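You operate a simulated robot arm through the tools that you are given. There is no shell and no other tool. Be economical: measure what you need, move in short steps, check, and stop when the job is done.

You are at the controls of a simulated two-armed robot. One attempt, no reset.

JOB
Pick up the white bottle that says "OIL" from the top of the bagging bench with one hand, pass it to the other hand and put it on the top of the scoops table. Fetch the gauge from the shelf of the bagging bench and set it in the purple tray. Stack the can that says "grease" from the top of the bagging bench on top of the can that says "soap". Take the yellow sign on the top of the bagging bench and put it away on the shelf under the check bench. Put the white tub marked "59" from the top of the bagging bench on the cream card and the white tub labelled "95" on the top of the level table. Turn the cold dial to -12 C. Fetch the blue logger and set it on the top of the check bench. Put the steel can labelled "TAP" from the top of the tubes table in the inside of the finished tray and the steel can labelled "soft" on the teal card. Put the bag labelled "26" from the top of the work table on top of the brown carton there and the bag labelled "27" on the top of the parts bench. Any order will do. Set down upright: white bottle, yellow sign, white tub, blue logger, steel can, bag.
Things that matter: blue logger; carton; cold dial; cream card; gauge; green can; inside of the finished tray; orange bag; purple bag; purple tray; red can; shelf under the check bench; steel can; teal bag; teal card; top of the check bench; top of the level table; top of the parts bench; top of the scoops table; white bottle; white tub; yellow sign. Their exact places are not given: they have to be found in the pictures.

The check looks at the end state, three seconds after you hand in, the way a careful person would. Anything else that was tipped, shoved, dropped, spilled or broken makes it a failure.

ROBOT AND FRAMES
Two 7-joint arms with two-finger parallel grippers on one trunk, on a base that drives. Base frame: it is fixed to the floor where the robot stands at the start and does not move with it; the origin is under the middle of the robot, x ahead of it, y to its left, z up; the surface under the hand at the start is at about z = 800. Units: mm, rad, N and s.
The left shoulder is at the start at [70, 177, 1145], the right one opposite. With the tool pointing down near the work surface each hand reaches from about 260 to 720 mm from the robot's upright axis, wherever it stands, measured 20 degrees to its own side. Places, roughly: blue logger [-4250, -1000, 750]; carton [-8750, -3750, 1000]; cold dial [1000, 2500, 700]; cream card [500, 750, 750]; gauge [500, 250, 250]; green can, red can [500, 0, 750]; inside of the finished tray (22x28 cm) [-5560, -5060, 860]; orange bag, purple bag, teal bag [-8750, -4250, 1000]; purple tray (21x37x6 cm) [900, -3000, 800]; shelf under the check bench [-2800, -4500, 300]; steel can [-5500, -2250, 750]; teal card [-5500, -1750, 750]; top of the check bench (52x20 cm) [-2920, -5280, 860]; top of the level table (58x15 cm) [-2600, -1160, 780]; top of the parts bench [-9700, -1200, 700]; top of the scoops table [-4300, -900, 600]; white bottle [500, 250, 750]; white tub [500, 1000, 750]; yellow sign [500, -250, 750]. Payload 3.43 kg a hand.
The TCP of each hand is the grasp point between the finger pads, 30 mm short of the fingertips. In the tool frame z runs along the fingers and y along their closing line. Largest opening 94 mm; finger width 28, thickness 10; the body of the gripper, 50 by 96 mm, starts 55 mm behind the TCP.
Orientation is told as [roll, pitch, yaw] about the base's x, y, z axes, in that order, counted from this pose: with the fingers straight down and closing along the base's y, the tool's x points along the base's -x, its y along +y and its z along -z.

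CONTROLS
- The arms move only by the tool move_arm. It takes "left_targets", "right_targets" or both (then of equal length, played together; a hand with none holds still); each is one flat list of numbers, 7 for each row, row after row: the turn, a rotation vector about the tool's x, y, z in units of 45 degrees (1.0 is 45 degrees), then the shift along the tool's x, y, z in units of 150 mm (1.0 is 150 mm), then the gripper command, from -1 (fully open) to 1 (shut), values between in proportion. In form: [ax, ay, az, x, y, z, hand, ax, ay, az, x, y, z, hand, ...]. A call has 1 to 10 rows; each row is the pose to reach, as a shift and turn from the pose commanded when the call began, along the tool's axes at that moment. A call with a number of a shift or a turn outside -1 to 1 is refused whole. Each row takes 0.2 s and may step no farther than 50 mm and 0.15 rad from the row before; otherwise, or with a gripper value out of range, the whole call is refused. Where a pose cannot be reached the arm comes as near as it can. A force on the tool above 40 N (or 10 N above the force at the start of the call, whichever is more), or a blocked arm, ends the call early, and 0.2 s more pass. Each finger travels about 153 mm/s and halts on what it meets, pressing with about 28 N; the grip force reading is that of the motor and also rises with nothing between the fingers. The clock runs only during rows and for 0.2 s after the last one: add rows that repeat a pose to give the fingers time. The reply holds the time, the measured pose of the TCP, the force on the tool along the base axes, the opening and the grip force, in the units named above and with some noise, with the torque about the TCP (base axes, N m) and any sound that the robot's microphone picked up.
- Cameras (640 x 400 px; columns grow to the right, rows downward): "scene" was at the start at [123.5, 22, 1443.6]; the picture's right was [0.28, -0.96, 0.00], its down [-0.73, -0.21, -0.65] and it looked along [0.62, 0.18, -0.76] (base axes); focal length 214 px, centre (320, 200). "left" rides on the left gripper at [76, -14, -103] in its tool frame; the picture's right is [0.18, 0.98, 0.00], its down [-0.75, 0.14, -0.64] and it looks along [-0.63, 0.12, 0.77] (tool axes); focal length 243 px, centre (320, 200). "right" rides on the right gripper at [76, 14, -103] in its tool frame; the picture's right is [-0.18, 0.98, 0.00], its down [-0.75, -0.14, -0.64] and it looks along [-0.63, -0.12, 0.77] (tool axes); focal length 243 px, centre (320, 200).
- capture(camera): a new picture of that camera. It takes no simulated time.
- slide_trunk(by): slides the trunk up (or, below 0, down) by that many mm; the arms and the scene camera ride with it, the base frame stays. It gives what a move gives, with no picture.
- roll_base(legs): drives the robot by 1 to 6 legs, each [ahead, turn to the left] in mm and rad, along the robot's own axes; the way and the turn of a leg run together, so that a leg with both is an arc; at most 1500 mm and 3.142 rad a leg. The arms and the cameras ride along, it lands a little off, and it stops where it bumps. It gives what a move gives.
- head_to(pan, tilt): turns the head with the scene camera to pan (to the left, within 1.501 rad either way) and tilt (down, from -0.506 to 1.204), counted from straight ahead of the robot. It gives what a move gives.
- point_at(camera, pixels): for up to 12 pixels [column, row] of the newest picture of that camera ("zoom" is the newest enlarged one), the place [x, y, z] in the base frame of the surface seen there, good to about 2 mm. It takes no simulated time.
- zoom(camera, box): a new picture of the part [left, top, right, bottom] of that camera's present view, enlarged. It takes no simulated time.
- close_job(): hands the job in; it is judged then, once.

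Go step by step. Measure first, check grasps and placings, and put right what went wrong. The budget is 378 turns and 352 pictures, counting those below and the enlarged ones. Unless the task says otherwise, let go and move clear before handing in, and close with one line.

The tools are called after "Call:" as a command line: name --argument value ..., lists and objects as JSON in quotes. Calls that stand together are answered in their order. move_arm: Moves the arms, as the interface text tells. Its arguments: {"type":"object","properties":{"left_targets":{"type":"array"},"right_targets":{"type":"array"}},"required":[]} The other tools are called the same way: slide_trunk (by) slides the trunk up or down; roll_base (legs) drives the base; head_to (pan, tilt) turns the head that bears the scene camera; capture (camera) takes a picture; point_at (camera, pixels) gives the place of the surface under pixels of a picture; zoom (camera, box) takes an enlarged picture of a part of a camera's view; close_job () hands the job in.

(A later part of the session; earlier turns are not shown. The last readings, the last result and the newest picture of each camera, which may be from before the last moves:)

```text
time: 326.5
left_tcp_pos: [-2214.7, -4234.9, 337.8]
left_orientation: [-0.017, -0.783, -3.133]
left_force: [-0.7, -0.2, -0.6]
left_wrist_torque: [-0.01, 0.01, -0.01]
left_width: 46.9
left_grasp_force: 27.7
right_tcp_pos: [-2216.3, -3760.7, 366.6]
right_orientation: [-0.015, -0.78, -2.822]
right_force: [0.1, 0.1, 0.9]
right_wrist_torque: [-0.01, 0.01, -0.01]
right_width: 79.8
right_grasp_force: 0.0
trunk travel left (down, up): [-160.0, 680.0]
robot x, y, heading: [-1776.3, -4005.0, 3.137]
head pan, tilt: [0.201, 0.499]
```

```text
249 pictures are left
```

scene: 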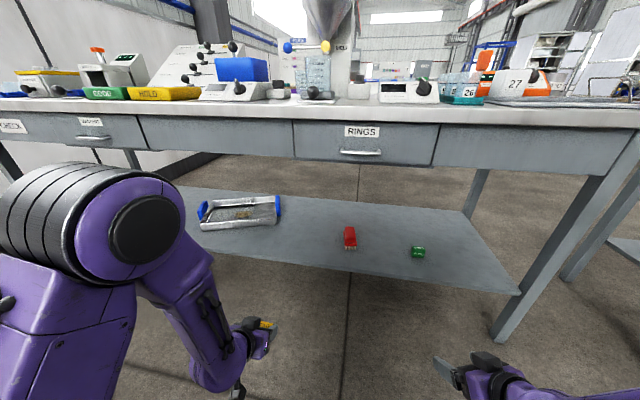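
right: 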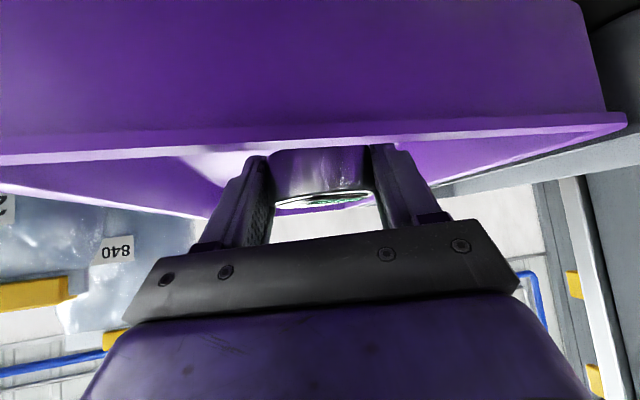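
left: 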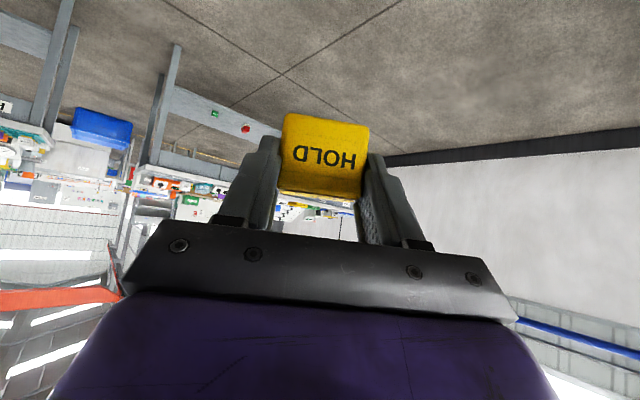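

The CHECK label is visible at the left. I'll check the elbow height, then drive in.

Call:
point_at --camera "scene" --pixels '[[150, 180], [175, 200], [150, 230], [100, 170], [200, 290], [255, 330]]'

Call:
roll_base --legs '[[200, 0]]'

Call:
move_arm --left_targets '[0, 0, 0, -0.13, 0, 0.13, 1, 0, 0, 0, -0.27, 0, 0.27, 1, 0, 0, 0, -0.4, 0, 0.4, 1, 0, 0, 0, -0.54, 0, 0.54, 1]'

Call:
capture --camera "scene"

```text
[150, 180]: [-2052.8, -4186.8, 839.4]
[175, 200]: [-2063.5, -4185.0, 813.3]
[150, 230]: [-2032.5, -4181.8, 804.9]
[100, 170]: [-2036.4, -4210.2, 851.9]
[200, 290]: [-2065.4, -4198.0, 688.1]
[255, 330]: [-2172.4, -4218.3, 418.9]
```

```text
time: 328.1
left_tcp_pos: [-2415.9, -4232.5, 337.6]
left_orientation: [-0.018, -0.784, -3.135]
left_force: [0.7, 0.2, 0.0]
left_wrist_torque: [-0.03, 0.01, -0.01]
left_width: 47.0
left_grasp_force: 28.1
right_tcp_pos: [-2416.6, -3759.4, 365.1]
right_orientation: [-0.016, -0.781, -2.822]
right_force: [0.1, 0.3, -0.3]
right_wrist_torque: [0.01, 0.02, -0.04]
right_width: 80.1
right_grasp_force: 0.0
trunk travel left (down, up): [-160.0, 680.0]
robot x, y, heading: [-1978.3, -4003.0, 3.138]
head pan, tilt: [0.201, 0.499]
```

```text
time: 329.1
left_tcp_pos: [-2531.4, -4233.5, 337.0]
left_orientation: [-0.017, -0.782, -3.134]
left_force: [-0.1, -1.1, -0.3]
left_wrist_torque: [0.03, 0.0, -0.02]
left_width: 46.9
left_grasp_force: 28.0
right_tcp_pos: [-2416.1, -3759.4, 366.0]
right_orientation: [-0.016, -0.781, -2.822]
right_force: [0.1, -0.6, 0.7]
right_wrist_torque: [0.0, -0.02, -0.03]
right_width: 80.0
right_grasp_force: 0.0
trunk travel left (down, up): [-160.0, 680.0]
robot x, y, heading: [-1983.7, -4004.8, 3.136]
head pan, tilt: [0.201, 0.499]
```

```text
248 pictures are left
```

scene: 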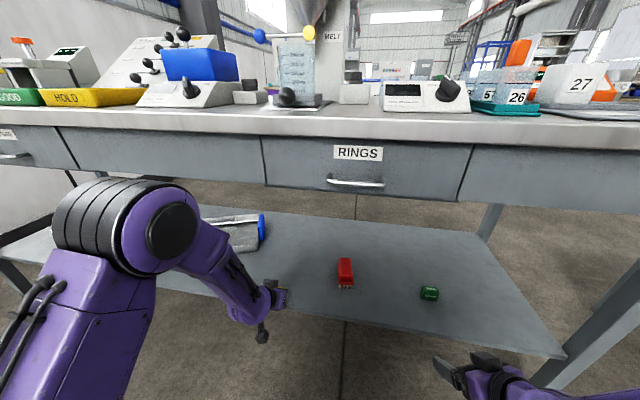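

Call:
move_arm --left_targets '[0, 0, 0, -0.13, 0, 0.13, 1, 0, 0, 0, -0.27, 0, 0.27, 1, 0, 0, 0, -0.4, 0, 0.4, 1, 0, 0, 0, -0.54, 0, 0.54, 1, 0, 0, 0, -0.54, 0, 0.54, 1]'

Call:
zoom --camera "scene" --box '[40, 120, 380, 340]'

Call:
capture --camera "left"

```text
time: 330.3
left_tcp_pos: [-2646.1, -4233.0, 336.6]
left_orientation: [-0.019, -0.782, -3.132]
left_force: [0.3, 0.2, -1.1]
left_wrist_torque: [0.01, 0.04, -0.03]
left_width: 47.1
left_grasp_force: 27.9
right_tcp_pos: [-2417.1, -3759.7, 364.6]
right_orientation: [-0.015, -0.781, -2.822]
right_force: [-0.5, -0.1, -0.4]
right_wrist_torque: [-0.01, 0.03, 0.01]
right_width: 80.0
right_grasp_force: 0.1
trunk travel left (down, up): [-160.0, 680.0]
robot x, y, heading: [-1979.6, -4003.9, 3.133]
head pan, tilt: [0.201, 0.499]
```

```text
1.82 times, centred on (210, 230) of scene
```

zoom: 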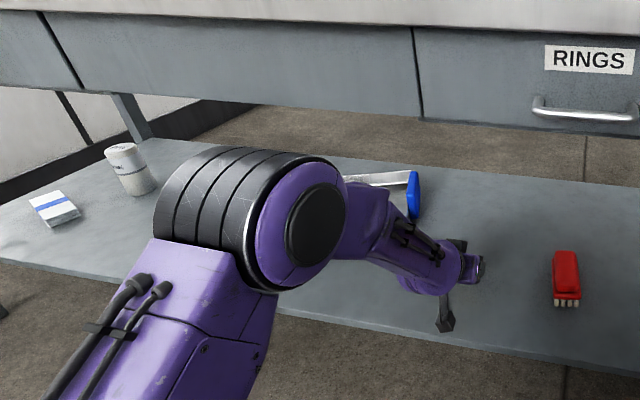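

```text
246 pictures are left
```

left: 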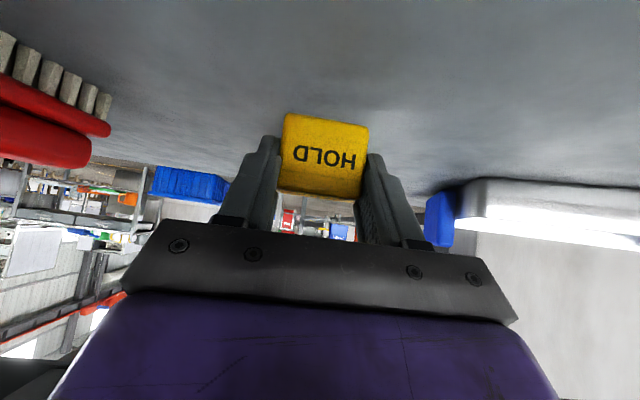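

Call:
move_arm --left_targets '[0, 0, 0, 0.03, 0, 0.03, 1, 0, 0, 0, 0.06, 0, 0.06, 1, 0, 0, 0, 0.07, 0, 0.07, 1, 0, 0, 0, 0.07, 0, 0.07, 1]'

Call:
move_arm --left_targets '[0, 0, 0, 0.006, 0, 0.006, 1, 0, 0, 0, 0.008, 0, 0.008, 1, 0, 0, 0, 0.008, 0, 0.008, 1]'

Call:
move_arm --left_targets '[0, 0, 0, 0.006, 0, 0.006, 1, 0, 0, 0, 0.006, 0, 0.006, 1]'

```text
time: 331.3
left_tcp_pos: [-2644.8, -4232.3, 321.9]
left_orientation: [-0.018, -0.784, -3.135]
left_force: [0.2, 0.3, -0.3]
left_wrist_torque: [-0.02, 0.0, -0.02]
left_width: 47.0
left_grasp_force: 27.7
right_tcp_pos: [-2415.8, -3759.7, 366.0]
right_orientation: [-0.015, -0.781, -2.822]
right_force: [-0.2, 0.1, -0.2]
right_wrist_torque: [0.0, -0.02, -0.04]
right_width: 79.8
right_grasp_force: 0.0
trunk travel left (down, up): [-160.0, 680.0]
robot x, y, heading: [-1981.7, -4001.7, 3.133]
head pan, tilt: [0.201, 0.499]
```

```text
time: 332.1
left_tcp_pos: [-2645.5, -4231.4, 320.3]
left_orientation: [-0.016, -0.784, -3.135]
left_force: [-0.2, 0.6, 0.2]
left_wrist_torque: [0.0, -0.02, 0.02]
left_width: 47.0
left_grasp_force: 27.8
right_tcp_pos: [-2417.0, -3758.8, 365.7]
right_orientation: [-0.016, -0.78, -2.821]
right_force: [0.4, -0.2, 0.3]
right_wrist_torque: [0.01, 0.01, 0.03]
right_width: 79.8
right_grasp_force: 0.1
trunk travel left (down, up): [-160.0, 680.0]
robot x, y, heading: [-1981.0, -4003.9, 3.132]
head pan, tilt: [0.201, 0.499]
```

```text
time: 332.7
left_tcp_pos: [-2644.8, -4231.1, 319.9]
left_orientation: [-0.018, -0.783, -3.136]
left_force: [0.6, -0.5, 1.9]
left_wrist_torque: [-0.03, 0.01, 0.01]
left_width: 47.0
left_grasp_force: 28.4
right_tcp_pos: [-2415.7, -3760.1, 365.8]
right_orientation: [-0.017, -0.779, -2.823]
right_force: [-0.1, 0.8, -0.5]
right_wrist_torque: [0.0, 0.01, 0.0]
right_width: 80.0
right_grasp_force: 0.1
trunk travel left (down, up): [-160.0, 680.0]
robot x, y, heading: [-1981.6, -4001.0, 3.132]
head pan, tilt: [0.201, 0.499]
```

Call:
move_arm --left_targets '[0, 0, 0, 0.006, 0, 0.006, 1, 0, 0, 0, 0.006, 0, 0.006, 1]'

Call:
capture --camera "left"

```text
time: 333.3
left_tcp_pos: [-2645.7, -4232.7, 319.1]
left_orientation: [-0.018, -0.786, -3.133]
left_force: [-0.1, 0.1, 5.6]
left_wrist_torque: [-0.15, 0.15, -0.01]
left_width: 47.0
left_grasp_force: 28.3
right_tcp_pos: [-2416.0, -3759.0, 367.2]
right_orientation: [-0.016, -0.783, -2.821]
right_force: [-1.2, 0.7, -0.4]
right_wrist_torque: [-0.01, -0.01, 0.01]
right_width: 79.9
right_grasp_force: 0.0
trunk travel left (down, up): [-160.0, 680.0]
robot x, y, heading: [-1982.0, -4000.4, 3.14]
head pan, tilt: [0.201, 0.499]
```

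```text
245 pictures are left
```

left: 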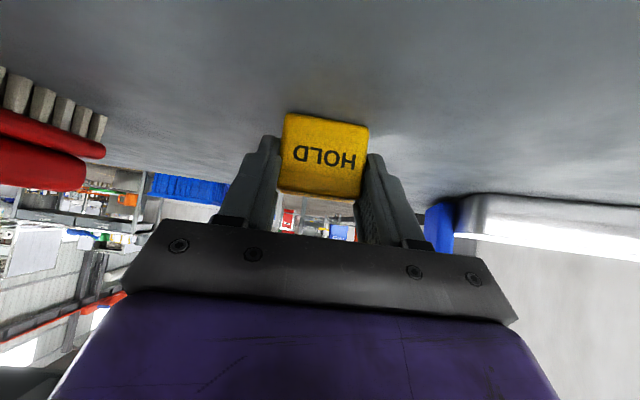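

Contact at 5.6 N. Opening slowly and withdrawing along the tool axis.

Call:
move_arm --left_targets '[0, 0, 0, 0.002, 0, 0.002, 0.1, 0, 0, 0, 0.002, 0, 0.002, -0.05, 0, 0, 0, 0.002, 0, 0.002, -0.2, 0, 0, 0, 0.002, 0, 0.002, -0.5, 0, 0, 0, 0.002, 0, 0.002, -0.5]'

Call:
capture --camera "left"

```text
time: 334.5
left_tcp_pos: [-2644.6, -4230.9, 316.2]
left_orientation: [-0.017, -0.785, -3.134]
left_force: [-0.1, -0.6, 1.1]
left_wrist_torque: [-0.01, 0.01, -0.02]
left_width: 70.2
left_grasp_force: 0.0
right_tcp_pos: [-2416.7, -3758.4, 364.2]
right_orientation: [-0.017, -0.781, -2.822]
right_force: [-0.5, 0.2, 0.0]
right_wrist_torque: [0.01, 0.04, -0.03]
right_width: 80.0
right_grasp_force: 0.2
trunk travel left (down, up): [-160.0, 680.0]
robot x, y, heading: [-1979.9, -4002.9, 3.14]
head pan, tilt: [0.201, 0.499]
```

```text
244 pictures are left
```

left: 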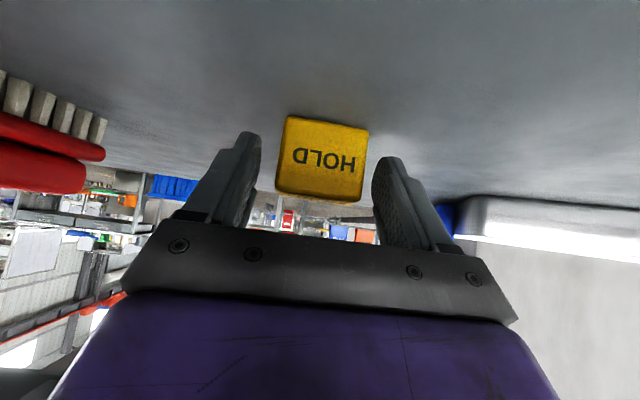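

Call:
move_arm --left_targets '[0, 0, 0, 0.05, 0, -0.15, -0.5, 0, 0, 0, 0.15, 0, -0.35, -0.5, 0, 0, 0, 0.3, 0, -0.55, -0.5, 0, 0, 0, 0.5, 0, -0.75, -0.5, 0, 0, 0, 0.7, 0, -0.95, -0.5]'

Call:
roll_base --legs '[[-500, 0]]'

Call:
capture --camera "scene"

```text
time: 335.7
left_tcp_pos: [-2471.1, -4232.3, 343.3]
left_orientation: [-0.018, -0.783, -3.134]
left_force: [0.0, -0.5, -1.0]
left_wrist_torque: [0.01, 0.02, 0.01]
left_width: 70.7
left_grasp_force: 0.1
right_tcp_pos: [-2416.7, -3760.1, 365.4]
right_orientation: [-0.016, -0.781, -2.822]
right_force: [0.2, -0.3, -0.2]
right_wrist_torque: [0.0, 0.02, 0.03]
right_width: 79.5
right_grasp_force: 0.1
trunk travel left (down, up): [-160.0, 680.0]
robot x, y, heading: [-1982.7, -4003.2, 3.139]
head pan, tilt: [0.201, 0.499]
```

```text
time: 338.6
left_tcp_pos: [-1972.3, -4235.1, 342.9]
left_orientation: [-0.018, -0.783, -3.134]
left_force: [-1.5, 0.3, -0.6]
left_wrist_torque: [0.02, 0.01, 0.04]
left_width: 70.7
left_grasp_force: 0.1
right_tcp_pos: [-1918.3, -3762.0, 365.0]
right_orientation: [-0.015, -0.781, -2.82]
right_force: [-0.1, -0.8, 0.3]
right_wrist_torque: [0.0, 0.0, -0.01]
right_width: 79.9
right_grasp_force: 0.2
trunk travel left (down, up): [-160.0, 680.0]
robot x, y, heading: [-1483.1, -4004.1, 3.135]
head pan, tilt: [0.201, 0.499]
```

```text
243 pictures are left
```

scene: 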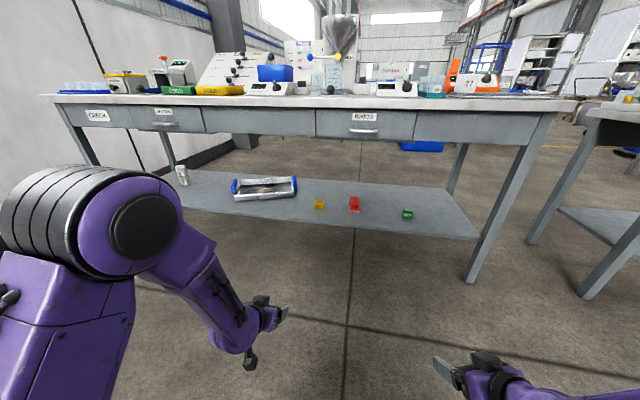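

Call:
zoom --camera "scene" --box '[290, 180, 380, 230]'

Call:
slide_trunk --by 400

Call:
slide_trunk --by 280

```text
7.11 times, centred on (335, 205) of scene
```

zoom: 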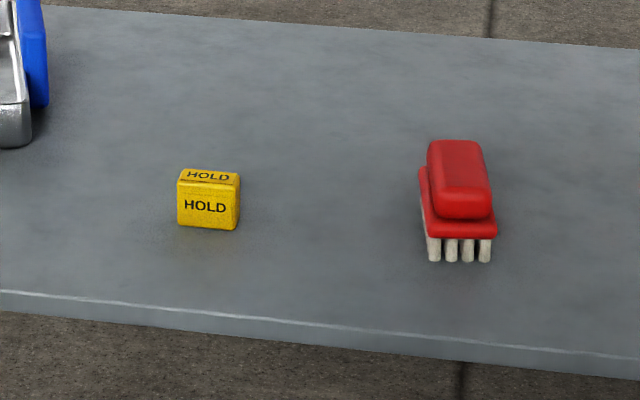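

```text
time: 342.4
left_tcp_pos: [-1972.3, -4235.5, 743.4]
left_orientation: [-0.019, -0.783, -3.132]
left_force: [-0.2, 0.2, 0.1]
left_wrist_torque: [-0.02, 0.01, -0.03]
left_width: 70.5
left_grasp_force: 0.0
right_tcp_pos: [-1918.6, -3761.5, 765.8]
right_orientation: [-0.016, -0.781, -2.82]
right_force: [-0.5, 0.3, 0.0]
right_wrist_torque: [-0.01, -0.04, -0.01]
right_width: 79.8
right_grasp_force: 0.0
trunk travel left (down, up): [-560.0, 280.0]
robot x, y, heading: [-1481.4, -4004.1, 3.137]
head pan, tilt: [0.201, 0.499]
```

```text
time: 345.3
left_tcp_pos: [-1973.3, -4236.5, 1024.1]
left_orientation: [-0.018, -0.784, -3.132]
left_force: [0.2, -0.4, 1.0]
left_wrist_torque: [-0.02, 0.03, 0.01]
left_width: 70.4
left_grasp_force: 0.0
right_tcp_pos: [-1919.2, -3761.7, 1046.1]
right_orientation: [-0.016, -0.78, -2.821]
right_force: [0.5, -0.2, -0.4]
right_wrist_torque: [-0.06, 0.0, 0.02]
right_width: 79.9
right_grasp_force: 0.0
trunk travel left (down, up): [-840.0, 0.0]
robot x, y, heading: [-1481.6, -4004.9, 3.138]
head pan, tilt: [0.201, 0.499]
```

The sign stands upright on the shelf. I'll set the hands for the bottle job (left straight down, right 30° below horizontal) and drive back to the bagging bench.

Call:
move_arm --left_targets '[0, 0.17, 0, 0, 0, 0, -1, 0, 0.34, 0, 0, 0, 0, -1, 0, 0.51, 0, 0, 0, 0, -1, 0, 0.68, 0, 0, 0, 0, -1, 0, 0.85, 0, 0, 0, 0, -1, 0, 1, 0, 0, 0, 0, -1]' --right_targets '[0, -0.1, 0, 0, 0, 0, -1, 0, -0.2, 0, 0, 0, 0, -1, 0, -0.3, 0, 0, 0, 0, -1, 0, -0.337, 0, 0, 0, 0, -1, 0, -0.337, 0, 0, 0, 0, -1, 0, -0.337, 0, 0, 0, 0, -1]'

Call:
roll_base --legs '[[0, -1.877], [1470, 0], [1470, 0], [1470, 0], [0, -1.264]]'

Call:
head_to --pan 0 --tilt 0.7

Call:
capture --camera "scene"

```text
time: 346.7
left_tcp_pos: [-1973.2, -4235.9, 1022.2]
left_orientation: [-0.013, 0.003, 3.14]
left_force: [0.8, -0.2, -0.6]
left_wrist_torque: [0.0, 0.0, 0.01]
left_width: 94.3
left_grasp_force: 0.0
right_tcp_pos: [-1927.1, -3761.4, 1040.4]
right_orientation: [-0.024, -1.045, -2.816]
right_force: [-0.3, 0.2, 1.0]
right_wrist_torque: [0.02, 0.03, -0.01]
right_width: 94.0
right_grasp_force: 0.0
right hand out of reach, approached as far as the arm can: row 1, 2, 3, 4, 5, 6
trunk travel left (down, up): [-840.0, 0.0]
robot x, y, heading: [-1482.5, -4003.1, 3.138]
head pan, tilt: [0.201, 0.499]
```

```text
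time: 375.4
left_tcp_pos: [358.3, 440.5, 1023.4]
left_orientation: [-0.011, 0.003, 0.009]
left_force: [0.1, -0.1, -0.3]
left_wrist_torque: [-0.02, 0.01, -0.03]
left_width: 94.0
left_grasp_force: 0.1
right_tcp_pos: [317.5, -36.1, 1040.2]
right_orientation: [-0.021, -1.046, 0.341]
right_force: [-0.1, 0.1, 0.6]
right_wrist_torque: [0.0, 0.01, 0.02]
right_width: 93.9
right_grasp_force: 0.1
trunk travel left (down, up): [-840.0, 0.0]
robot x, y, heading: [-129.6, 204.7, 0.007]
head pan, tilt: [0.201, 0.499]
```

```text
time: 376.1
left_tcp_pos: [358.3, 440.1, 1022.5]
left_orientation: [-0.012, 0.002, 0.01]
left_force: [-0.6, 0.2, -0.9]
left_wrist_torque: [-0.04, 0.01, 0.04]
left_width: 94.0
left_grasp_force: 0.1
right_tcp_pos: [317.5, -35.1, 1041.7]
right_orientation: [-0.022, -1.045, 0.341]
right_force: [-0.3, 0.6, -0.2]
right_wrist_torque: [0.02, 0.01, 0.04]
right_width: 94.0
right_grasp_force: 0.1
trunk travel left (down, up): [-840.0, 0.0]
robot x, y, heading: [-128.8, 203.4, 0.003]
head pan, tilt: [0.0, 0.7]
```

```text
241 pictures are left
```

scene: 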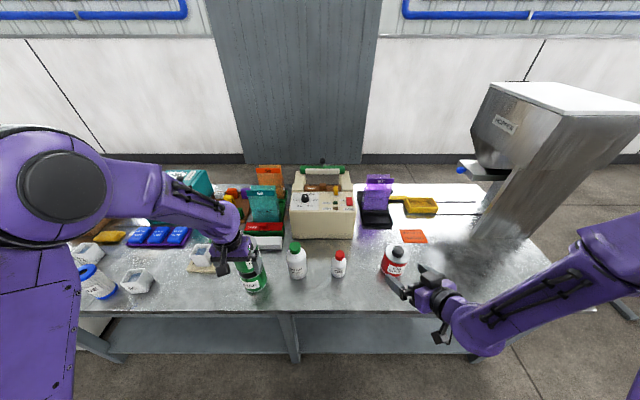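

The left hand is close to the can stack; I'll raise it straight up and measure the OIL bottle at (338,263).

Call:
move_arm --left_targets '[0, 0, 0, 0.1, 0, -0.2, -1, 0, 0, 0, 0.2, 0, -0.45, -1, 0, 0, 0, 0.3, 0, -0.7, -1, 0, 0, 0, 0.3, 0, -1, -1]'

Call:
zoom --camera "scene" --box '[300, 230, 380, 290]'

Call:
point_at --camera "zoom" --pixels '[[312, 170], [275, 180], [350, 180], [312, 150], [312, 200], [275, 240], [345, 240], [310, 260], [260, 260], [355, 260], [270, 330], [305, 340]]'

```text
time: 377.1
left_tcp_pos: [313.4, 440.4, 1175.0]
left_orientation: [-0.013, 0.001, 0.007]
left_force: [0.9, -1.0, -0.2]
left_wrist_torque: [0.02, -0.01, 0.0]
left_width: 93.7
left_grasp_force: 0.1
right_tcp_pos: [317.5, -34.8, 1041.4]
right_orientation: [-0.026, -1.047, 0.34]
right_force: [-0.5, -0.5, -1.0]
right_wrist_torque: [0.01, -0.01, -0.01]
right_width: 94.0
right_grasp_force: 0.1
trunk travel left (down, up): [-840.0, 0.0]
robot x, y, heading: [-129.2, 204.8, 0.011]
head pan, tilt: [0.0, 0.7]
```

```text
6.67 times, centred on (340, 260) of scene
```

zoom: 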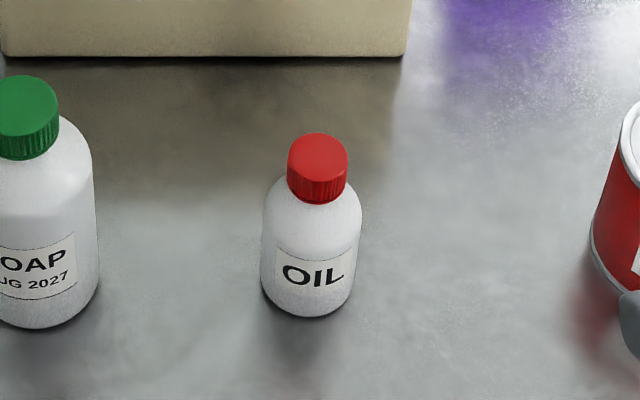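

```text
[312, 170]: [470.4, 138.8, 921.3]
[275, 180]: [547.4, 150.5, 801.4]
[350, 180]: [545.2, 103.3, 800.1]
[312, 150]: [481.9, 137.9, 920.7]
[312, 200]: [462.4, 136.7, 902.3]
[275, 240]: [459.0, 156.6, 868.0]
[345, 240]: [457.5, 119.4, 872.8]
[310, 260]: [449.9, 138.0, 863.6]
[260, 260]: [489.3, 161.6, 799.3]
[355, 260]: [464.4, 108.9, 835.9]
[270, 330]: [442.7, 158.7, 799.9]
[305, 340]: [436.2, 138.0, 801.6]
```

The bottle's axis is at (476,136), body radius ~26, cap 897–921. I'll line up the right hand on a clear approach and lower the trunk.

Call:
move_arm --right_targets '[0, 0, 0, -0.05, 0.24, 0.083, -0.6, 0, 0, 0, -0.1, 0.48, 0.166, -0.6, 0, 0, 0, -0.19, 0.72, 0.331, -0.6, 0, 0, 0, -0.19, 0.72, 0.331, -0.6]'

Call:
slide_trunk --by -194

Call:
capture --camera "scene"

Call:
capture --camera "right"

```text
time: 378.1
left_tcp_pos: [312.5, 441.7, 1174.1]
left_orientation: [-0.013, 0.002, 0.007]
left_force: [-0.2, 0.3, -0.8]
left_wrist_torque: [-0.02, 0.02, -0.03]
left_width: 94.3
left_grasp_force: 0.0
right_tcp_pos: [336.8, 85.8, 1039.7]
right_orientation: [-0.022, -1.045, 0.34]
right_force: [-0.3, 0.2, -0.5]
right_wrist_torque: [-0.03, 0.01, 0.02]
right_width: 75.4
right_grasp_force: 0.1
trunk travel left (down, up): [-840.0, 0.0]
robot x, y, heading: [-125.6, 202.3, 0.003]
head pan, tilt: [0.0, 0.7]
```

```text
time: 380.3
left_tcp_pos: [314.2, 441.9, 978.7]
left_orientation: [-0.013, 0.002, 0.01]
left_force: [-0.4, 0.6, 0.8]
left_wrist_torque: [0.01, -0.03, -0.01]
left_width: 94.0
left_grasp_force: 0.0
right_tcp_pos: [338.1, 84.6, 845.4]
right_orientation: [-0.023, -1.046, 0.341]
right_force: [0.2, -0.3, 0.2]
right_wrist_torque: [0.02, 0.0, -0.01]
right_width: 75.1
right_grasp_force: 0.1
trunk travel left (down, up): [-646.0, 194.0]
robot x, y, heading: [-128.9, 206.5, 0.01]
head pan, tilt: [0.0, 0.7]
```

```text
239 pictures are left
```

scene: 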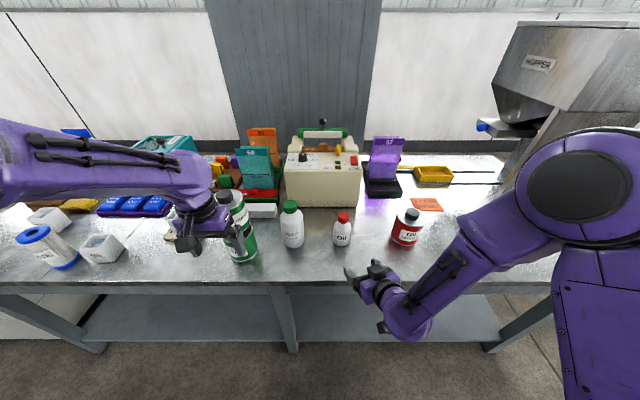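

```text
238 pictures are left
```

right: 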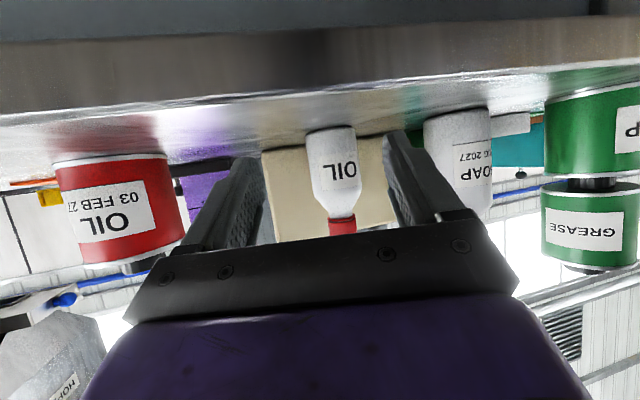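

The bottle is centred between the fingers. Advancing 146 mm.

Call:
move_arm --right_targets '[0, 0, 0, -0.12, 0.005, 0.21, -0.6, 0, 0, 0, -0.24, 0.01, 0.42, -0.6, 0, 0, 0, -0.36, 0.015, 0.63, -0.6, 0, 0, 0, -0.487, 0.017, 0.843, -0.6, 0, 0, 0, -0.487, 0.017, 0.843, -0.6]'

Call:
capture --camera "right"

Call:
zoom --camera "scene" --box '[290, 190, 440, 300]'

```text
time: 381.5
left_tcp_pos: [313.8, 440.2, 980.8]
left_orientation: [-0.012, 0.004, 0.006]
left_force: [0.3, -0.5, 0.0]
left_wrist_torque: [0.0, -0.01, 0.01]
left_width: 94.1
left_grasp_force: 0.1
right_tcp_pos: [475.0, 133.8, 845.2]
right_orientation: [-0.023, -1.047, 0.34]
right_force: [-0.2, 0.2, 0.1]
right_wrist_torque: [-0.02, -0.04, -0.02]
right_width: 75.3
right_grasp_force: 0.1
trunk travel left (down, up): [-646.0, 194.0]
robot x, y, heading: [-131.2, 200.3, 0.007]
head pan, tilt: [0.0, 0.7]
```

```text
237 pictures are left
```

right: 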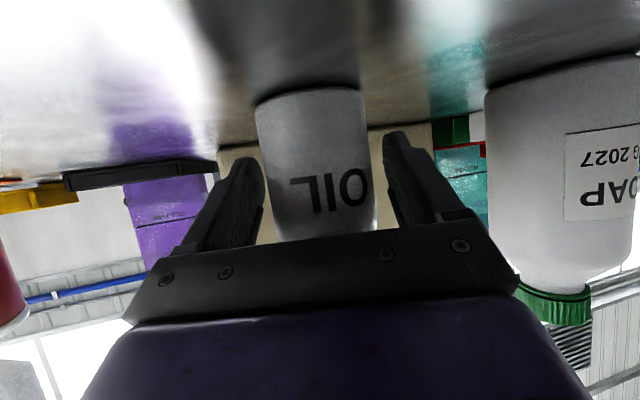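

```text
3.64 times, centred on (365, 245) of scene
```

zoom: 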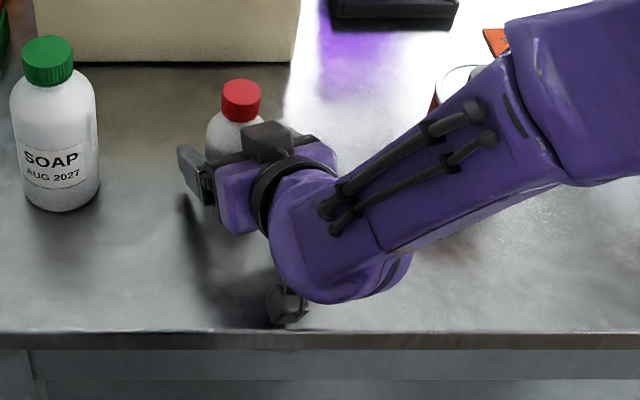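

Call:
move_arm --right_targets '[0, 0, 0, 0, 0, 0, -0.2, 0, 0, 0, 0, 0, 0, 0.1, 0, 0, 0, 0, 0, 0, 1, 0, 0, 0, 0, 0, 0, 1]'

Call:
slide_trunk --by 150

Call:
capture --camera "scene"

```text
time: 382.5
left_tcp_pos: [313.3, 442.7, 979.7]
left_orientation: [-0.013, 0.0, 0.009]
left_force: [0.4, 0.1, 0.0]
left_wrist_torque: [-0.02, 0.01, -0.02]
left_width: 94.2
left_grasp_force: 0.0
right_tcp_pos: [475.6, 134.0, 845.0]
right_orientation: [-0.024, -1.046, 0.34]
right_force: [0.8, -0.4, 1.0]
right_wrist_torque: [-0.02, -0.05, -0.02]
right_width: 58.7
right_grasp_force: 27.9
trunk travel left (down, up): [-646.0, 194.0]
robot x, y, heading: [-125.1, 202.5, 0.014]
head pan, tilt: [0.0, 0.7]
```

```text
time: 384.2
left_tcp_pos: [314.0, 442.2, 1129.1]
left_orientation: [-0.012, 0.002, 0.009]
left_force: [-0.3, -0.6, 0.0]
left_wrist_torque: [0.0, 0.03, 0.0]
left_width: 93.8
left_grasp_force: 0.0
right_tcp_pos: [475.7, 134.5, 995.0]
right_orientation: [-0.024, -1.046, 0.34]
right_force: [-0.2, -0.1, -2.5]
right_wrist_torque: [0.01, 0.03, -0.02]
right_width: 59.0
right_grasp_force: 28.2
trunk travel left (down, up): [-796.0, 44.0]
robot x, y, heading: [-128.1, 202.3, 0.008]
head pan, tilt: [0.0, 0.7]
```

```text
235 pictures are left
```

scene: 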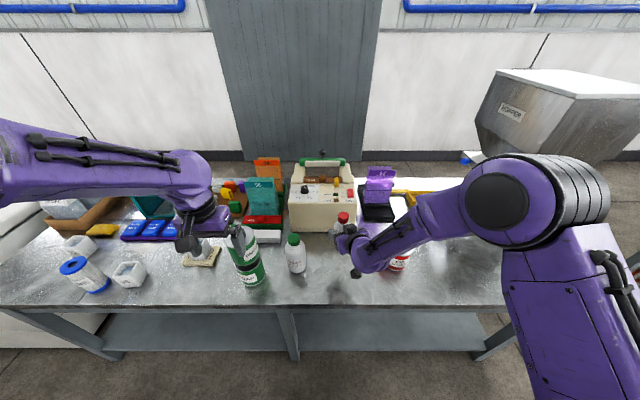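

Bottle held. I'll back away from the bench and bring it to the midline for the handover.

Call:
roll_base --legs '[[-300, 0]]'

Call:
move_arm --right_targets '[0, 0, 0, 0.07, 0.21, -0.12, 1, 0, 0, 0, 0.14, 0.42, -0.24, 1, 0, 0, 0, 0.21, 0.63, -0.36, 1, 0, 0, 0, 0.277, 0.833, -0.479, 1, 0, 0, 0, 0.277, 0.833, -0.479, 1]'

Call:
capture --camera "scene"

```text
time: 386.3
left_tcp_pos: [13.0, 439.7, 1129.6]
left_orientation: [-0.014, 0.003, 0.01]
left_force: [-0.8, -0.8, 0.3]
left_wrist_torque: [-0.02, -0.02, 0.0]
left_width: 93.9
left_grasp_force: 0.2
right_tcp_pos: [174.8, 132.1, 993.3]
right_orientation: [-0.024, -1.046, 0.342]
right_force: [0.2, 0.5, -2.6]
right_wrist_torque: [-0.02, -0.01, -0.02]
right_width: 58.8
right_grasp_force: 27.8
trunk travel left (down, up): [-796.0, 44.0]
robot x, y, heading: [-428.5, 199.3, 0.008]
head pan, tilt: [0.0, 0.7]
```

```text
time: 387.5
left_tcp_pos: [12.1, 440.6, 1130.2]
left_orientation: [-0.013, 0.001, 0.012]
left_force: [0.7, -0.3, -1.0]
left_wrist_torque: [0.01, 0.0, 0.03]
left_width: 94.0
left_grasp_force: 0.1
right_tcp_pos: [53.3, 214.5, 976.1]
right_orientation: [0.086, -0.99, 0.199]
right_force: [0.4, 0.3, -2.8]
right_wrist_torque: [0.03, 0.03, 0.01]
right_width: 58.9
right_grasp_force: 27.6
trunk travel left (down, up): [-796.0, 44.0]
robot x, y, heading: [-428.1, 201.3, 0.006]
head pan, tilt: [0.0, 0.7]
```

```text
234 pictures are left
```

scene: 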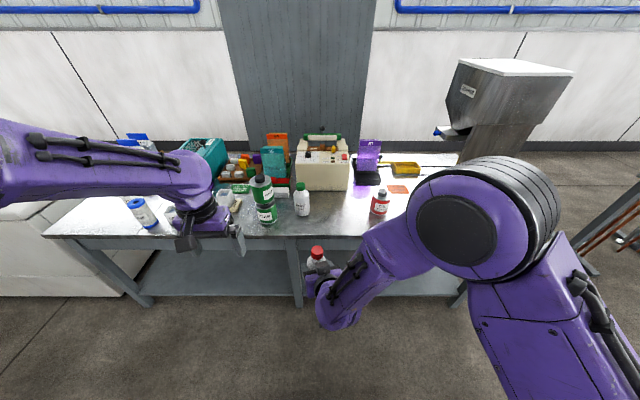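

Call:
move_arm --right_targets '[0, 0, 0, 0, 0, 0, 1, 0, 0, 0, 0, 0, 0, 1]'

Call:
zoom --camera "scene" --box '[270, 220, 390, 340]'

```text
time: 388.1
left_tcp_pos: [11.5, 440.3, 1129.8]
left_orientation: [-0.012, 0.002, 0.014]
left_force: [-0.7, -0.1, 0.5]
left_wrist_torque: [0.03, -0.01, 0.0]
left_width: 94.1
left_grasp_force: 0.1
right_tcp_pos: [55.9, 213.8, 981.8]
right_orientation: [0.085, -1.005, 0.199]
right_force: [0.1, 0.2, -3.0]
right_wrist_torque: [0.01, 0.03, -0.02]
right_width: 59.0
right_grasp_force: 28.0
trunk travel left (down, up): [-796.0, 44.0]
robot x, y, heading: [-430.8, 198.7, 0.005]
head pan, tilt: [0.0, 0.7]
```

```text
3.33 times, centred on (330, 280) of scene
```

zoom: 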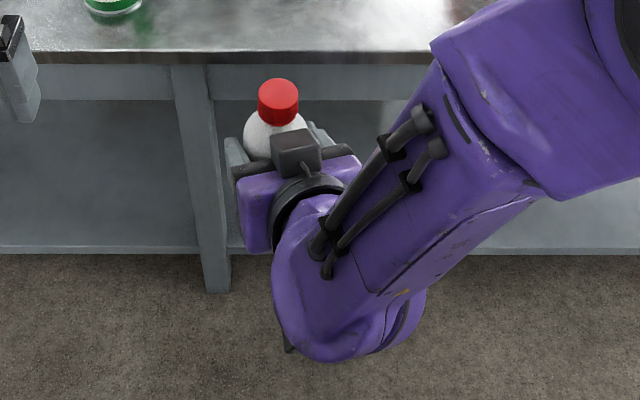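

The right wrist seems near a limit (yaw drifted). I'll move it a little outward to recover its orientation.

Call:
move_arm --right_targets '[0, 0, 0, -0.06, -0.1, 0.1, 1, 0, 0, 0, -0.12, -0.2, 0.2, 1, 0, 0, 0, -0.18, -0.3, 0.3, 1, 0, 0, 0, -0.233, -0.35, 0.404, 1, 0, 0, 0, -0.233, -0.35, 0.404, 1, 0, 0, 0, -0.233, -0.35, 0.404, 1]'

```text
time: 389.5
left_tcp_pos: [12.0, 439.9, 1130.3]
left_orientation: [-0.012, 0.001, 0.01]
left_force: [1.0, -0.3, -1.0]
left_wrist_torque: [0.0, 0.03, 0.03]
left_width: 93.8
left_grasp_force: 0.0
right_tcp_pos: [138.6, 197.7, 993.8]
right_orientation: [-0.026, -1.046, 0.344]
right_force: [0.5, 0.0, -2.9]
right_wrist_torque: [-0.01, 0.01, 0.02]
right_width: 58.9
right_grasp_force: 28.0
trunk travel left (down, up): [-796.0, 44.0]
robot x, y, heading: [-427.9, 202.7, 0.009]
head pan, tilt: [0.0, 0.7]
```

Orientation recovered. I'll bring the left hand above the cap.

Call:
move_arm --left_targets '[0, 0, 0, -0.2, -0.2, -0.1, -1, 0, 0, 0, -0.4, -0.4, -0.2, -1, 0, 0, 0, -0.6, -0.6, -0.2, -1, 0, 0, 0, -0.75, -0.8, -0.2, -1, 0, 0, 0, -0.85, -1, -0.2, -1]'

Call:
zoom --camera "scene" --box '[250, 160, 410, 300]'

Call:
capture --camera "left"

```text
time: 390.7
left_tcp_pos: [141.1, 289.7, 1161.7]
left_orientation: [-0.012, 0.005, 0.01]
left_force: [-0.1, 0.4, 0.7]
left_wrist_torque: [0.03, 0.01, -0.02]
left_width: 94.2
left_grasp_force: 0.0
right_tcp_pos: [138.3, 195.6, 993.8]
right_orientation: [-0.021, -1.047, 0.341]
right_force: [-0.5, 0.0, -2.7]
right_wrist_torque: [0.01, 0.03, 0.02]
right_width: 59.2
right_grasp_force: 27.9
trunk travel left (down, up): [-796.0, 44.0]
robot x, y, heading: [-431.1, 196.3, 0.007]
head pan, tilt: [0.0, 0.7]
```

```text
2.86 times, centred on (330, 230) of scene
```

zoom: 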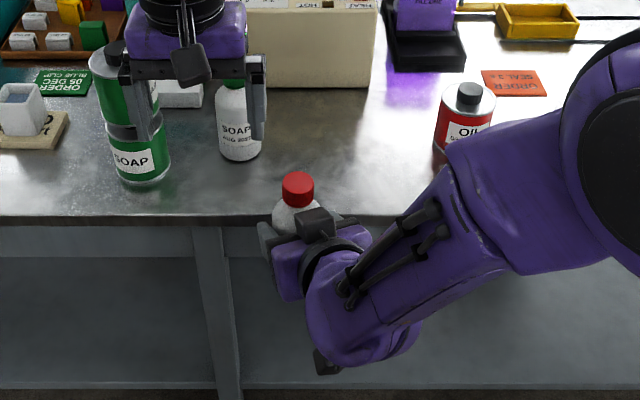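

```text
231 pictures are left
```

left: 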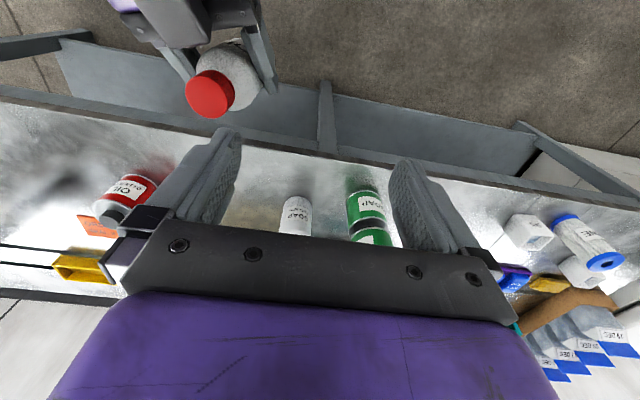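

Call:
point_at --camera "left" --pixels '[[210, 95], [190, 92], [228, 98], [208, 74], [212, 113], [240, 80], [172, 35], [235, 18]]'

Call:
point_at --camera "zoom" --pixels '[[298, 182], [285, 182], [311, 182], [298, 175], [298, 190], [315, 215], [320, 222]]'

```text
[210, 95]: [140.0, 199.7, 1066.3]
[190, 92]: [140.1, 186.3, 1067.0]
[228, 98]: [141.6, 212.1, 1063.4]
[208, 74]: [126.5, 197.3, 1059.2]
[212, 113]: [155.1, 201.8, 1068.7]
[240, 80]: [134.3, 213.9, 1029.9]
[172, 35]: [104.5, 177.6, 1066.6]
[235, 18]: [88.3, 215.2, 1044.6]
```

```text
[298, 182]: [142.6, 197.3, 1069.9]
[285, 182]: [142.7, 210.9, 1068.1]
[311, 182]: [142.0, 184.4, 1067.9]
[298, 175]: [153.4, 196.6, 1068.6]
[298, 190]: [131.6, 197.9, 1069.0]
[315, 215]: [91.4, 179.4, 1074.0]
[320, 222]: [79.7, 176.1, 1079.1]
```

Cap centre (141.5,199), top 1068. The left hand goes over it, then down to z≈1077.

Call:
move_arm --left_targets '[0, 0, 0, 0, -0.3, 0, -0.6, 0, 0, 0, 0, -0.6, 0, -0.6, 0, 0, 0, 0, -0.61, 0.2, -0.6, 0, 0, 0, 0, -0.61, 0.4, -0.6, 0, 0, 0, 0, -0.61, 0.565, -0.6, 0, 0, 0, 0, -0.61, 0.565, -0.6]'

Call:
zoom --camera "scene" --box '[250, 160, 410, 300]'

Call:
capture --camera "left"

```text
time: 392.1
left_tcp_pos: [143.3, 199.2, 1078.2]
left_orientation: [-0.013, 0.002, 0.01]
left_force: [0.6, -0.5, 0.2]
left_wrist_torque: [-0.01, 0.03, 0.02]
left_width: 75.4
left_grasp_force: 0.0
right_tcp_pos: [138.7, 198.4, 993.8]
right_orientation: [-0.023, -1.045, 0.342]
right_force: [0.6, -0.6, -2.9]
right_wrist_torque: [0.0, 0.04, -0.01]
right_width: 59.2
right_grasp_force: 28.0
trunk travel left (down, up): [-796.0, 44.0]
robot x, y, heading: [-432.2, 200.9, 0.009]
head pan, tilt: [0.0, 0.7]
```

```text
2.86 times, centred on (330, 230) of scene
```

zoom: 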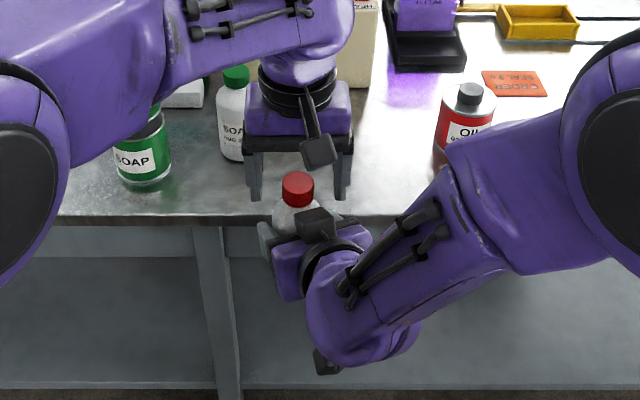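

```text
229 pictures are left
```

left: 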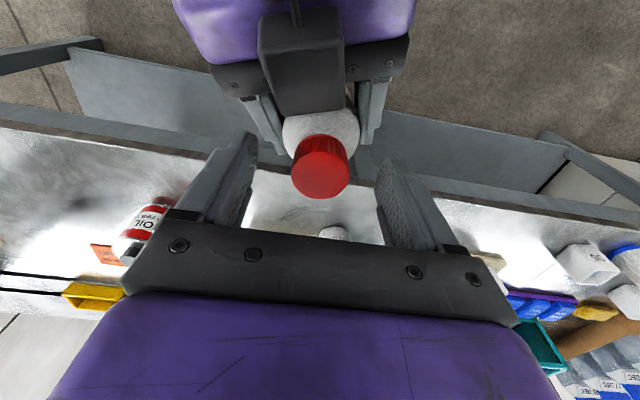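

Call:
move_arm --left_targets '[0, 0, 0, 0, 0, 0.01, -0.1, 0, 0, 0, 0, 0, 0.01, 0.2, 0, 0, 0, 0, 0, 0.01, 0.6, 0, 0, 0, 0, 0, 0.01, 1, 0, 0, 0, 0, 0, 0.01, 1]'

Call:
move_arm --right_targets '[0, 0, 0, 0, 0, 0, 0, 0, 0, 0, 0, 0, 0, -0.4, 0, 0, 0, 0, 0, 0, -0.6, 0, 0, 0, 0, 0, 0, -0.6]'

Call:
capture --camera "left"

```text
time: 393.3
left_tcp_pos: [143.0, 199.2, 1076.3]
left_orientation: [-0.012, 0.001, 0.01]
left_force: [3.5, 1.1, -2.9]
left_wrist_torque: [0.24, -0.25, -0.04]
left_width: 31.7
left_grasp_force: 28.0
right_tcp_pos: [138.8, 198.1, 992.9]
right_orientation: [-0.023, -1.045, 0.343]
right_force: [-3.3, -0.1, 3.5]
right_wrist_torque: [-0.18, -0.02, 0.05]
right_width: 58.8
right_grasp_force: 27.4
trunk travel left (down, up): [-796.0, 44.0]
robot x, y, heading: [-427.8, 199.1, 0.005]
head pan, tilt: [0.0, 0.7]
```

```text
time: 394.3
left_tcp_pos: [143.1, 198.3, 1076.2]
left_orientation: [-0.011, 0.002, 0.012]
left_force: [0.4, -0.7, -0.1]
left_wrist_torque: [0.02, 0.0, 0.01]
left_width: 32.0
left_grasp_force: 28.1
right_tcp_pos: [139.3, 197.4, 992.8]
right_orientation: [-0.022, -1.044, 0.343]
right_force: [-1.1, 0.0, 0.3]
right_wrist_torque: [0.01, 0.0, 0.0]
right_width: 75.2
right_grasp_force: 0.1
trunk travel left (down, up): [-796.0, 44.0]
robot x, y, heading: [-432.6, 202.2, 0.01]
head pan, tilt: [0.0, 0.7]
```

```text
228 pictures are left
```

left: 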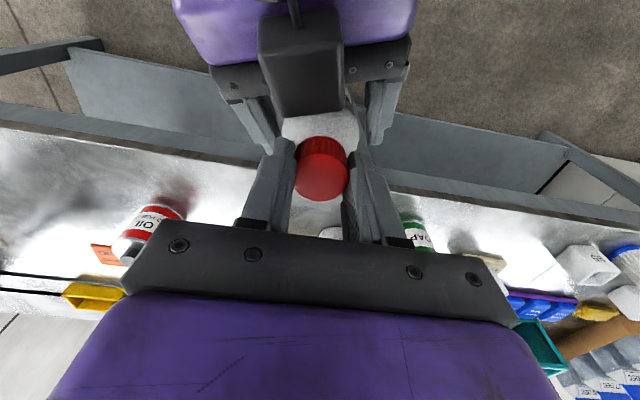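

Call:
move_arm --right_targets '[0, 0, 0, 0.05, 0, -0.087, -0.7, 0, 0, 0, 0.12, 0, -0.208, -0.7, 0, 0, 0, 0.22, 0, -0.38, -0.7, 0, 0, 0, 0.333, 0, -0.577, -0.7]'

Call:
zoom --camera "scene" --box '[250, 160, 410, 300]'

```text
time: 395.3
left_tcp_pos: [140.9, 199.9, 1076.3]
left_orientation: [-0.013, 0.002, 0.01]
left_force: [0.3, -0.4, 0.6]
left_wrist_torque: [0.01, 0.0, 0.02]
left_width: 31.7
left_grasp_force: 28.1
right_tcp_pos: [42.9, 165.8, 994.7]
right_orientation: [-0.022, -1.046, 0.342]
right_force: [-0.6, 0.5, -0.4]
right_wrist_torque: [0.04, 0.0, -0.02]
right_width: 79.8
right_grasp_force: 0.1
trunk travel left (down, up): [-796.0, 44.0]
robot x, y, heading: [-426.0, 201.7, 0.012]
head pan, tilt: [0.0, 0.7]
```

```text
2.86 times, centred on (330, 230) of scene
```

zoom: 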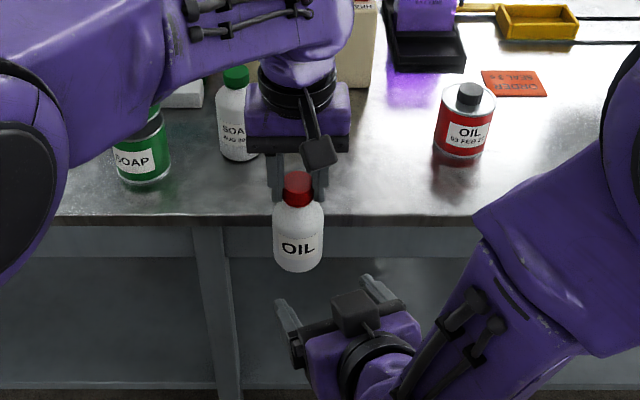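

The handover worked: the bottle hangs upright in the left hand. I'll tuck it aside and turn the right hand downward for tub 95.

Call:
move_arm --left_targets '[0, 0, 0, 0.1, 0.16, -0.16, 1, 0, 0, 0, 0.25, 0.33, -0.33, 1, 0, 0, 0, 0.4, 0.5, -0.5, 1, 0, 0, 0, 0.55, 0.66, -0.66, 1, 0, 0, 0, 0.7, 0.83, -0.83, 1, 0, 0, 0, 0.8, 1, -1, 1]' --right_targets '[0, 0.17, 0, 0, 0, 0, -1, 0, 0.34, 0, 0, 0, 0, -1, 0, 0.51, 0, 0, -0.1, 0, -1, 0, 0.68, 0, 0, -0.3, 0, -1, 0, 0.85, 0, 0, -0.5, 0, -1, 0, 1, 0, 0, -0.7, 0, -1]'

Call:
move_arm --right_targets '[0.01, 0.1, 0.1, 0, 0, 0, -1, 0.02, 0.2, 0.2, 0, 0, 0, -1, 0.04, 0.333, 0.306, 0, 0, 0, -1]'

Call:
slide_trunk --by 44

```text
time: 396.7
left_tcp_pos: [19.7, 352.4, 1224.4]
left_orientation: [-0.013, 0.003, 0.01]
left_force: [-0.6, 0.8, -3.0]
left_wrist_torque: [-0.02, -0.01, 0.0]
left_width: 31.8
left_grasp_force: 27.6
right_tcp_pos: [77.8, 67.4, 995.7]
right_orientation: [-0.015, -0.258, 0.324]
right_force: [-0.5, 0.5, 0.3]
right_wrist_torque: [-0.02, 0.06, 0.01]
right_width: 94.0
right_grasp_force: 0.1
trunk travel left (down, up): [-796.0, 44.0]
robot x, y, heading: [-429.9, 200.5, 0.013]
head pan, tilt: [0.0, 0.7]
```

```text
time: 397.5
left_tcp_pos: [21.2, 349.1, 1225.0]
left_orientation: [-0.011, 0.004, 0.011]
left_force: [0.5, -0.1, -3.5]
left_wrist_torque: [0.02, 0.01, 0.03]
left_width: 31.9
left_grasp_force: 28.1
right_tcp_pos: [78.9, 65.0, 995.2]
right_orientation: [-0.013, 0.002, 0.079]
right_force: [0.2, 0.6, -0.6]
right_wrist_torque: [-0.03, -0.02, 0.02]
right_width: 94.0
right_grasp_force: 0.0
trunk travel left (down, up): [-796.0, 44.0]
robot x, y, heading: [-427.4, 199.6, 0.005]
head pan, tilt: [0.0, 0.7]
```

```text
time: 398.3
left_tcp_pos: [20.2, 349.2, 1267.9]
left_orientation: [-0.012, 0.001, 0.011]
left_force: [-0.7, 0.0, -1.7]
left_wrist_torque: [0.03, -0.02, 0.0]
left_width: 31.8
left_grasp_force: 27.3
right_tcp_pos: [77.8, 66.2, 1038.7]
right_orientation: [-0.011, 0.0, 0.08]
right_force: [0.9, 0.6, -0.4]
right_wrist_torque: [0.04, 0.03, 0.0]
right_width: 93.9
right_grasp_force: 0.1
trunk travel left (down, up): [-840.0, 0.0]
robot x, y, heading: [-429.0, 199.9, 0.009]
head pan, tilt: [0.0, 0.7]
```

Call:
roll_base --legs '[[0, 1.17], [874, 0], [0, -1.18]]'

Call:
capture --camera "right"

Call:
capture --camera "scene"

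```text
time: 408.9
left_tcp_pos: [355.1, 1158.3, 1269.0]
left_orientation: [-0.013, 0.002, -0.003]
left_force: [-0.2, 0.0, -3.3]
left_wrist_torque: [0.0, 0.0, 0.0]
left_width: 31.7
left_grasp_force: 28.1
right_tcp_pos: [408.3, 873.9, 1038.9]
right_orientation: [-0.013, 0.0, 0.065]
right_force: [0.2, -0.2, -0.8]
right_wrist_torque: [0.0, 0.03, -0.02]
right_width: 94.0
right_grasp_force: 0.1
trunk travel left (down, up): [-840.0, 0.0]
robot x, y, heading: [-93.8, 1015.0, -0.002]
head pan, tilt: [0.0, 0.7]
```

```text
226 pictures are left
```

right: 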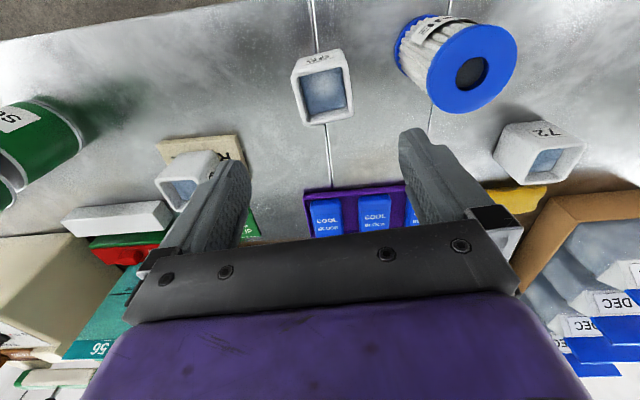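

```text
225 pictures are left
```

scene: 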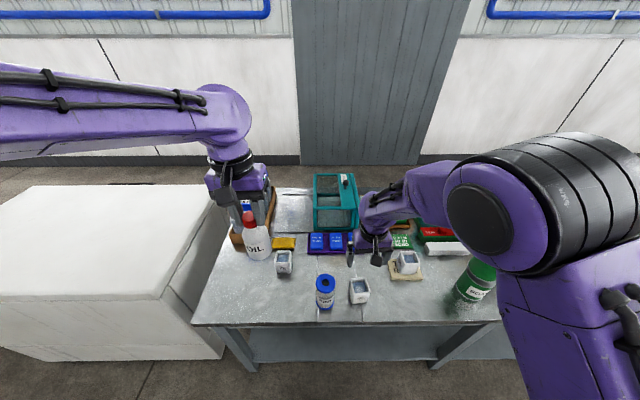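

The hand is right over tub 95. I'll measure its rim.

Call:
point_at --camera "right" --pixels '[[296, 76], [343, 68], [350, 112], [308, 121], [330, 117], [300, 100], [349, 90], [320, 70]]'

Call:
zoom --camera "right" --box '[270, 30, 380, 140]'

```text
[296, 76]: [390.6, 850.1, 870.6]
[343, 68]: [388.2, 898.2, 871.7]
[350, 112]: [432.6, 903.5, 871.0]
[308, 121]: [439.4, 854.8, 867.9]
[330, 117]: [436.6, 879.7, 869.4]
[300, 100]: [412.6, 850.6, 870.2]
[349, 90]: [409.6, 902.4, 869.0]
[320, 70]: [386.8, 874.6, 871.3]
```

```text
3.64 times, centred on (325, 85) of right
```

zoom: 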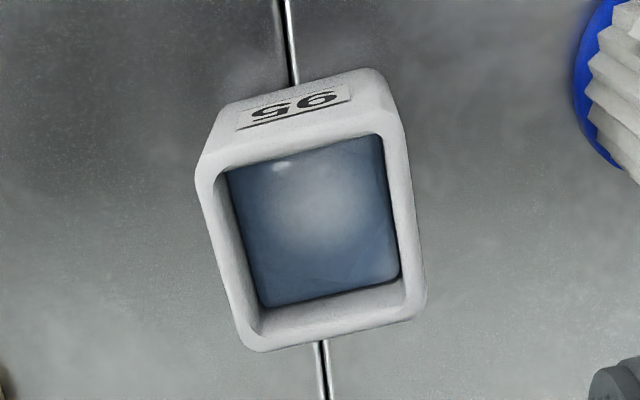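

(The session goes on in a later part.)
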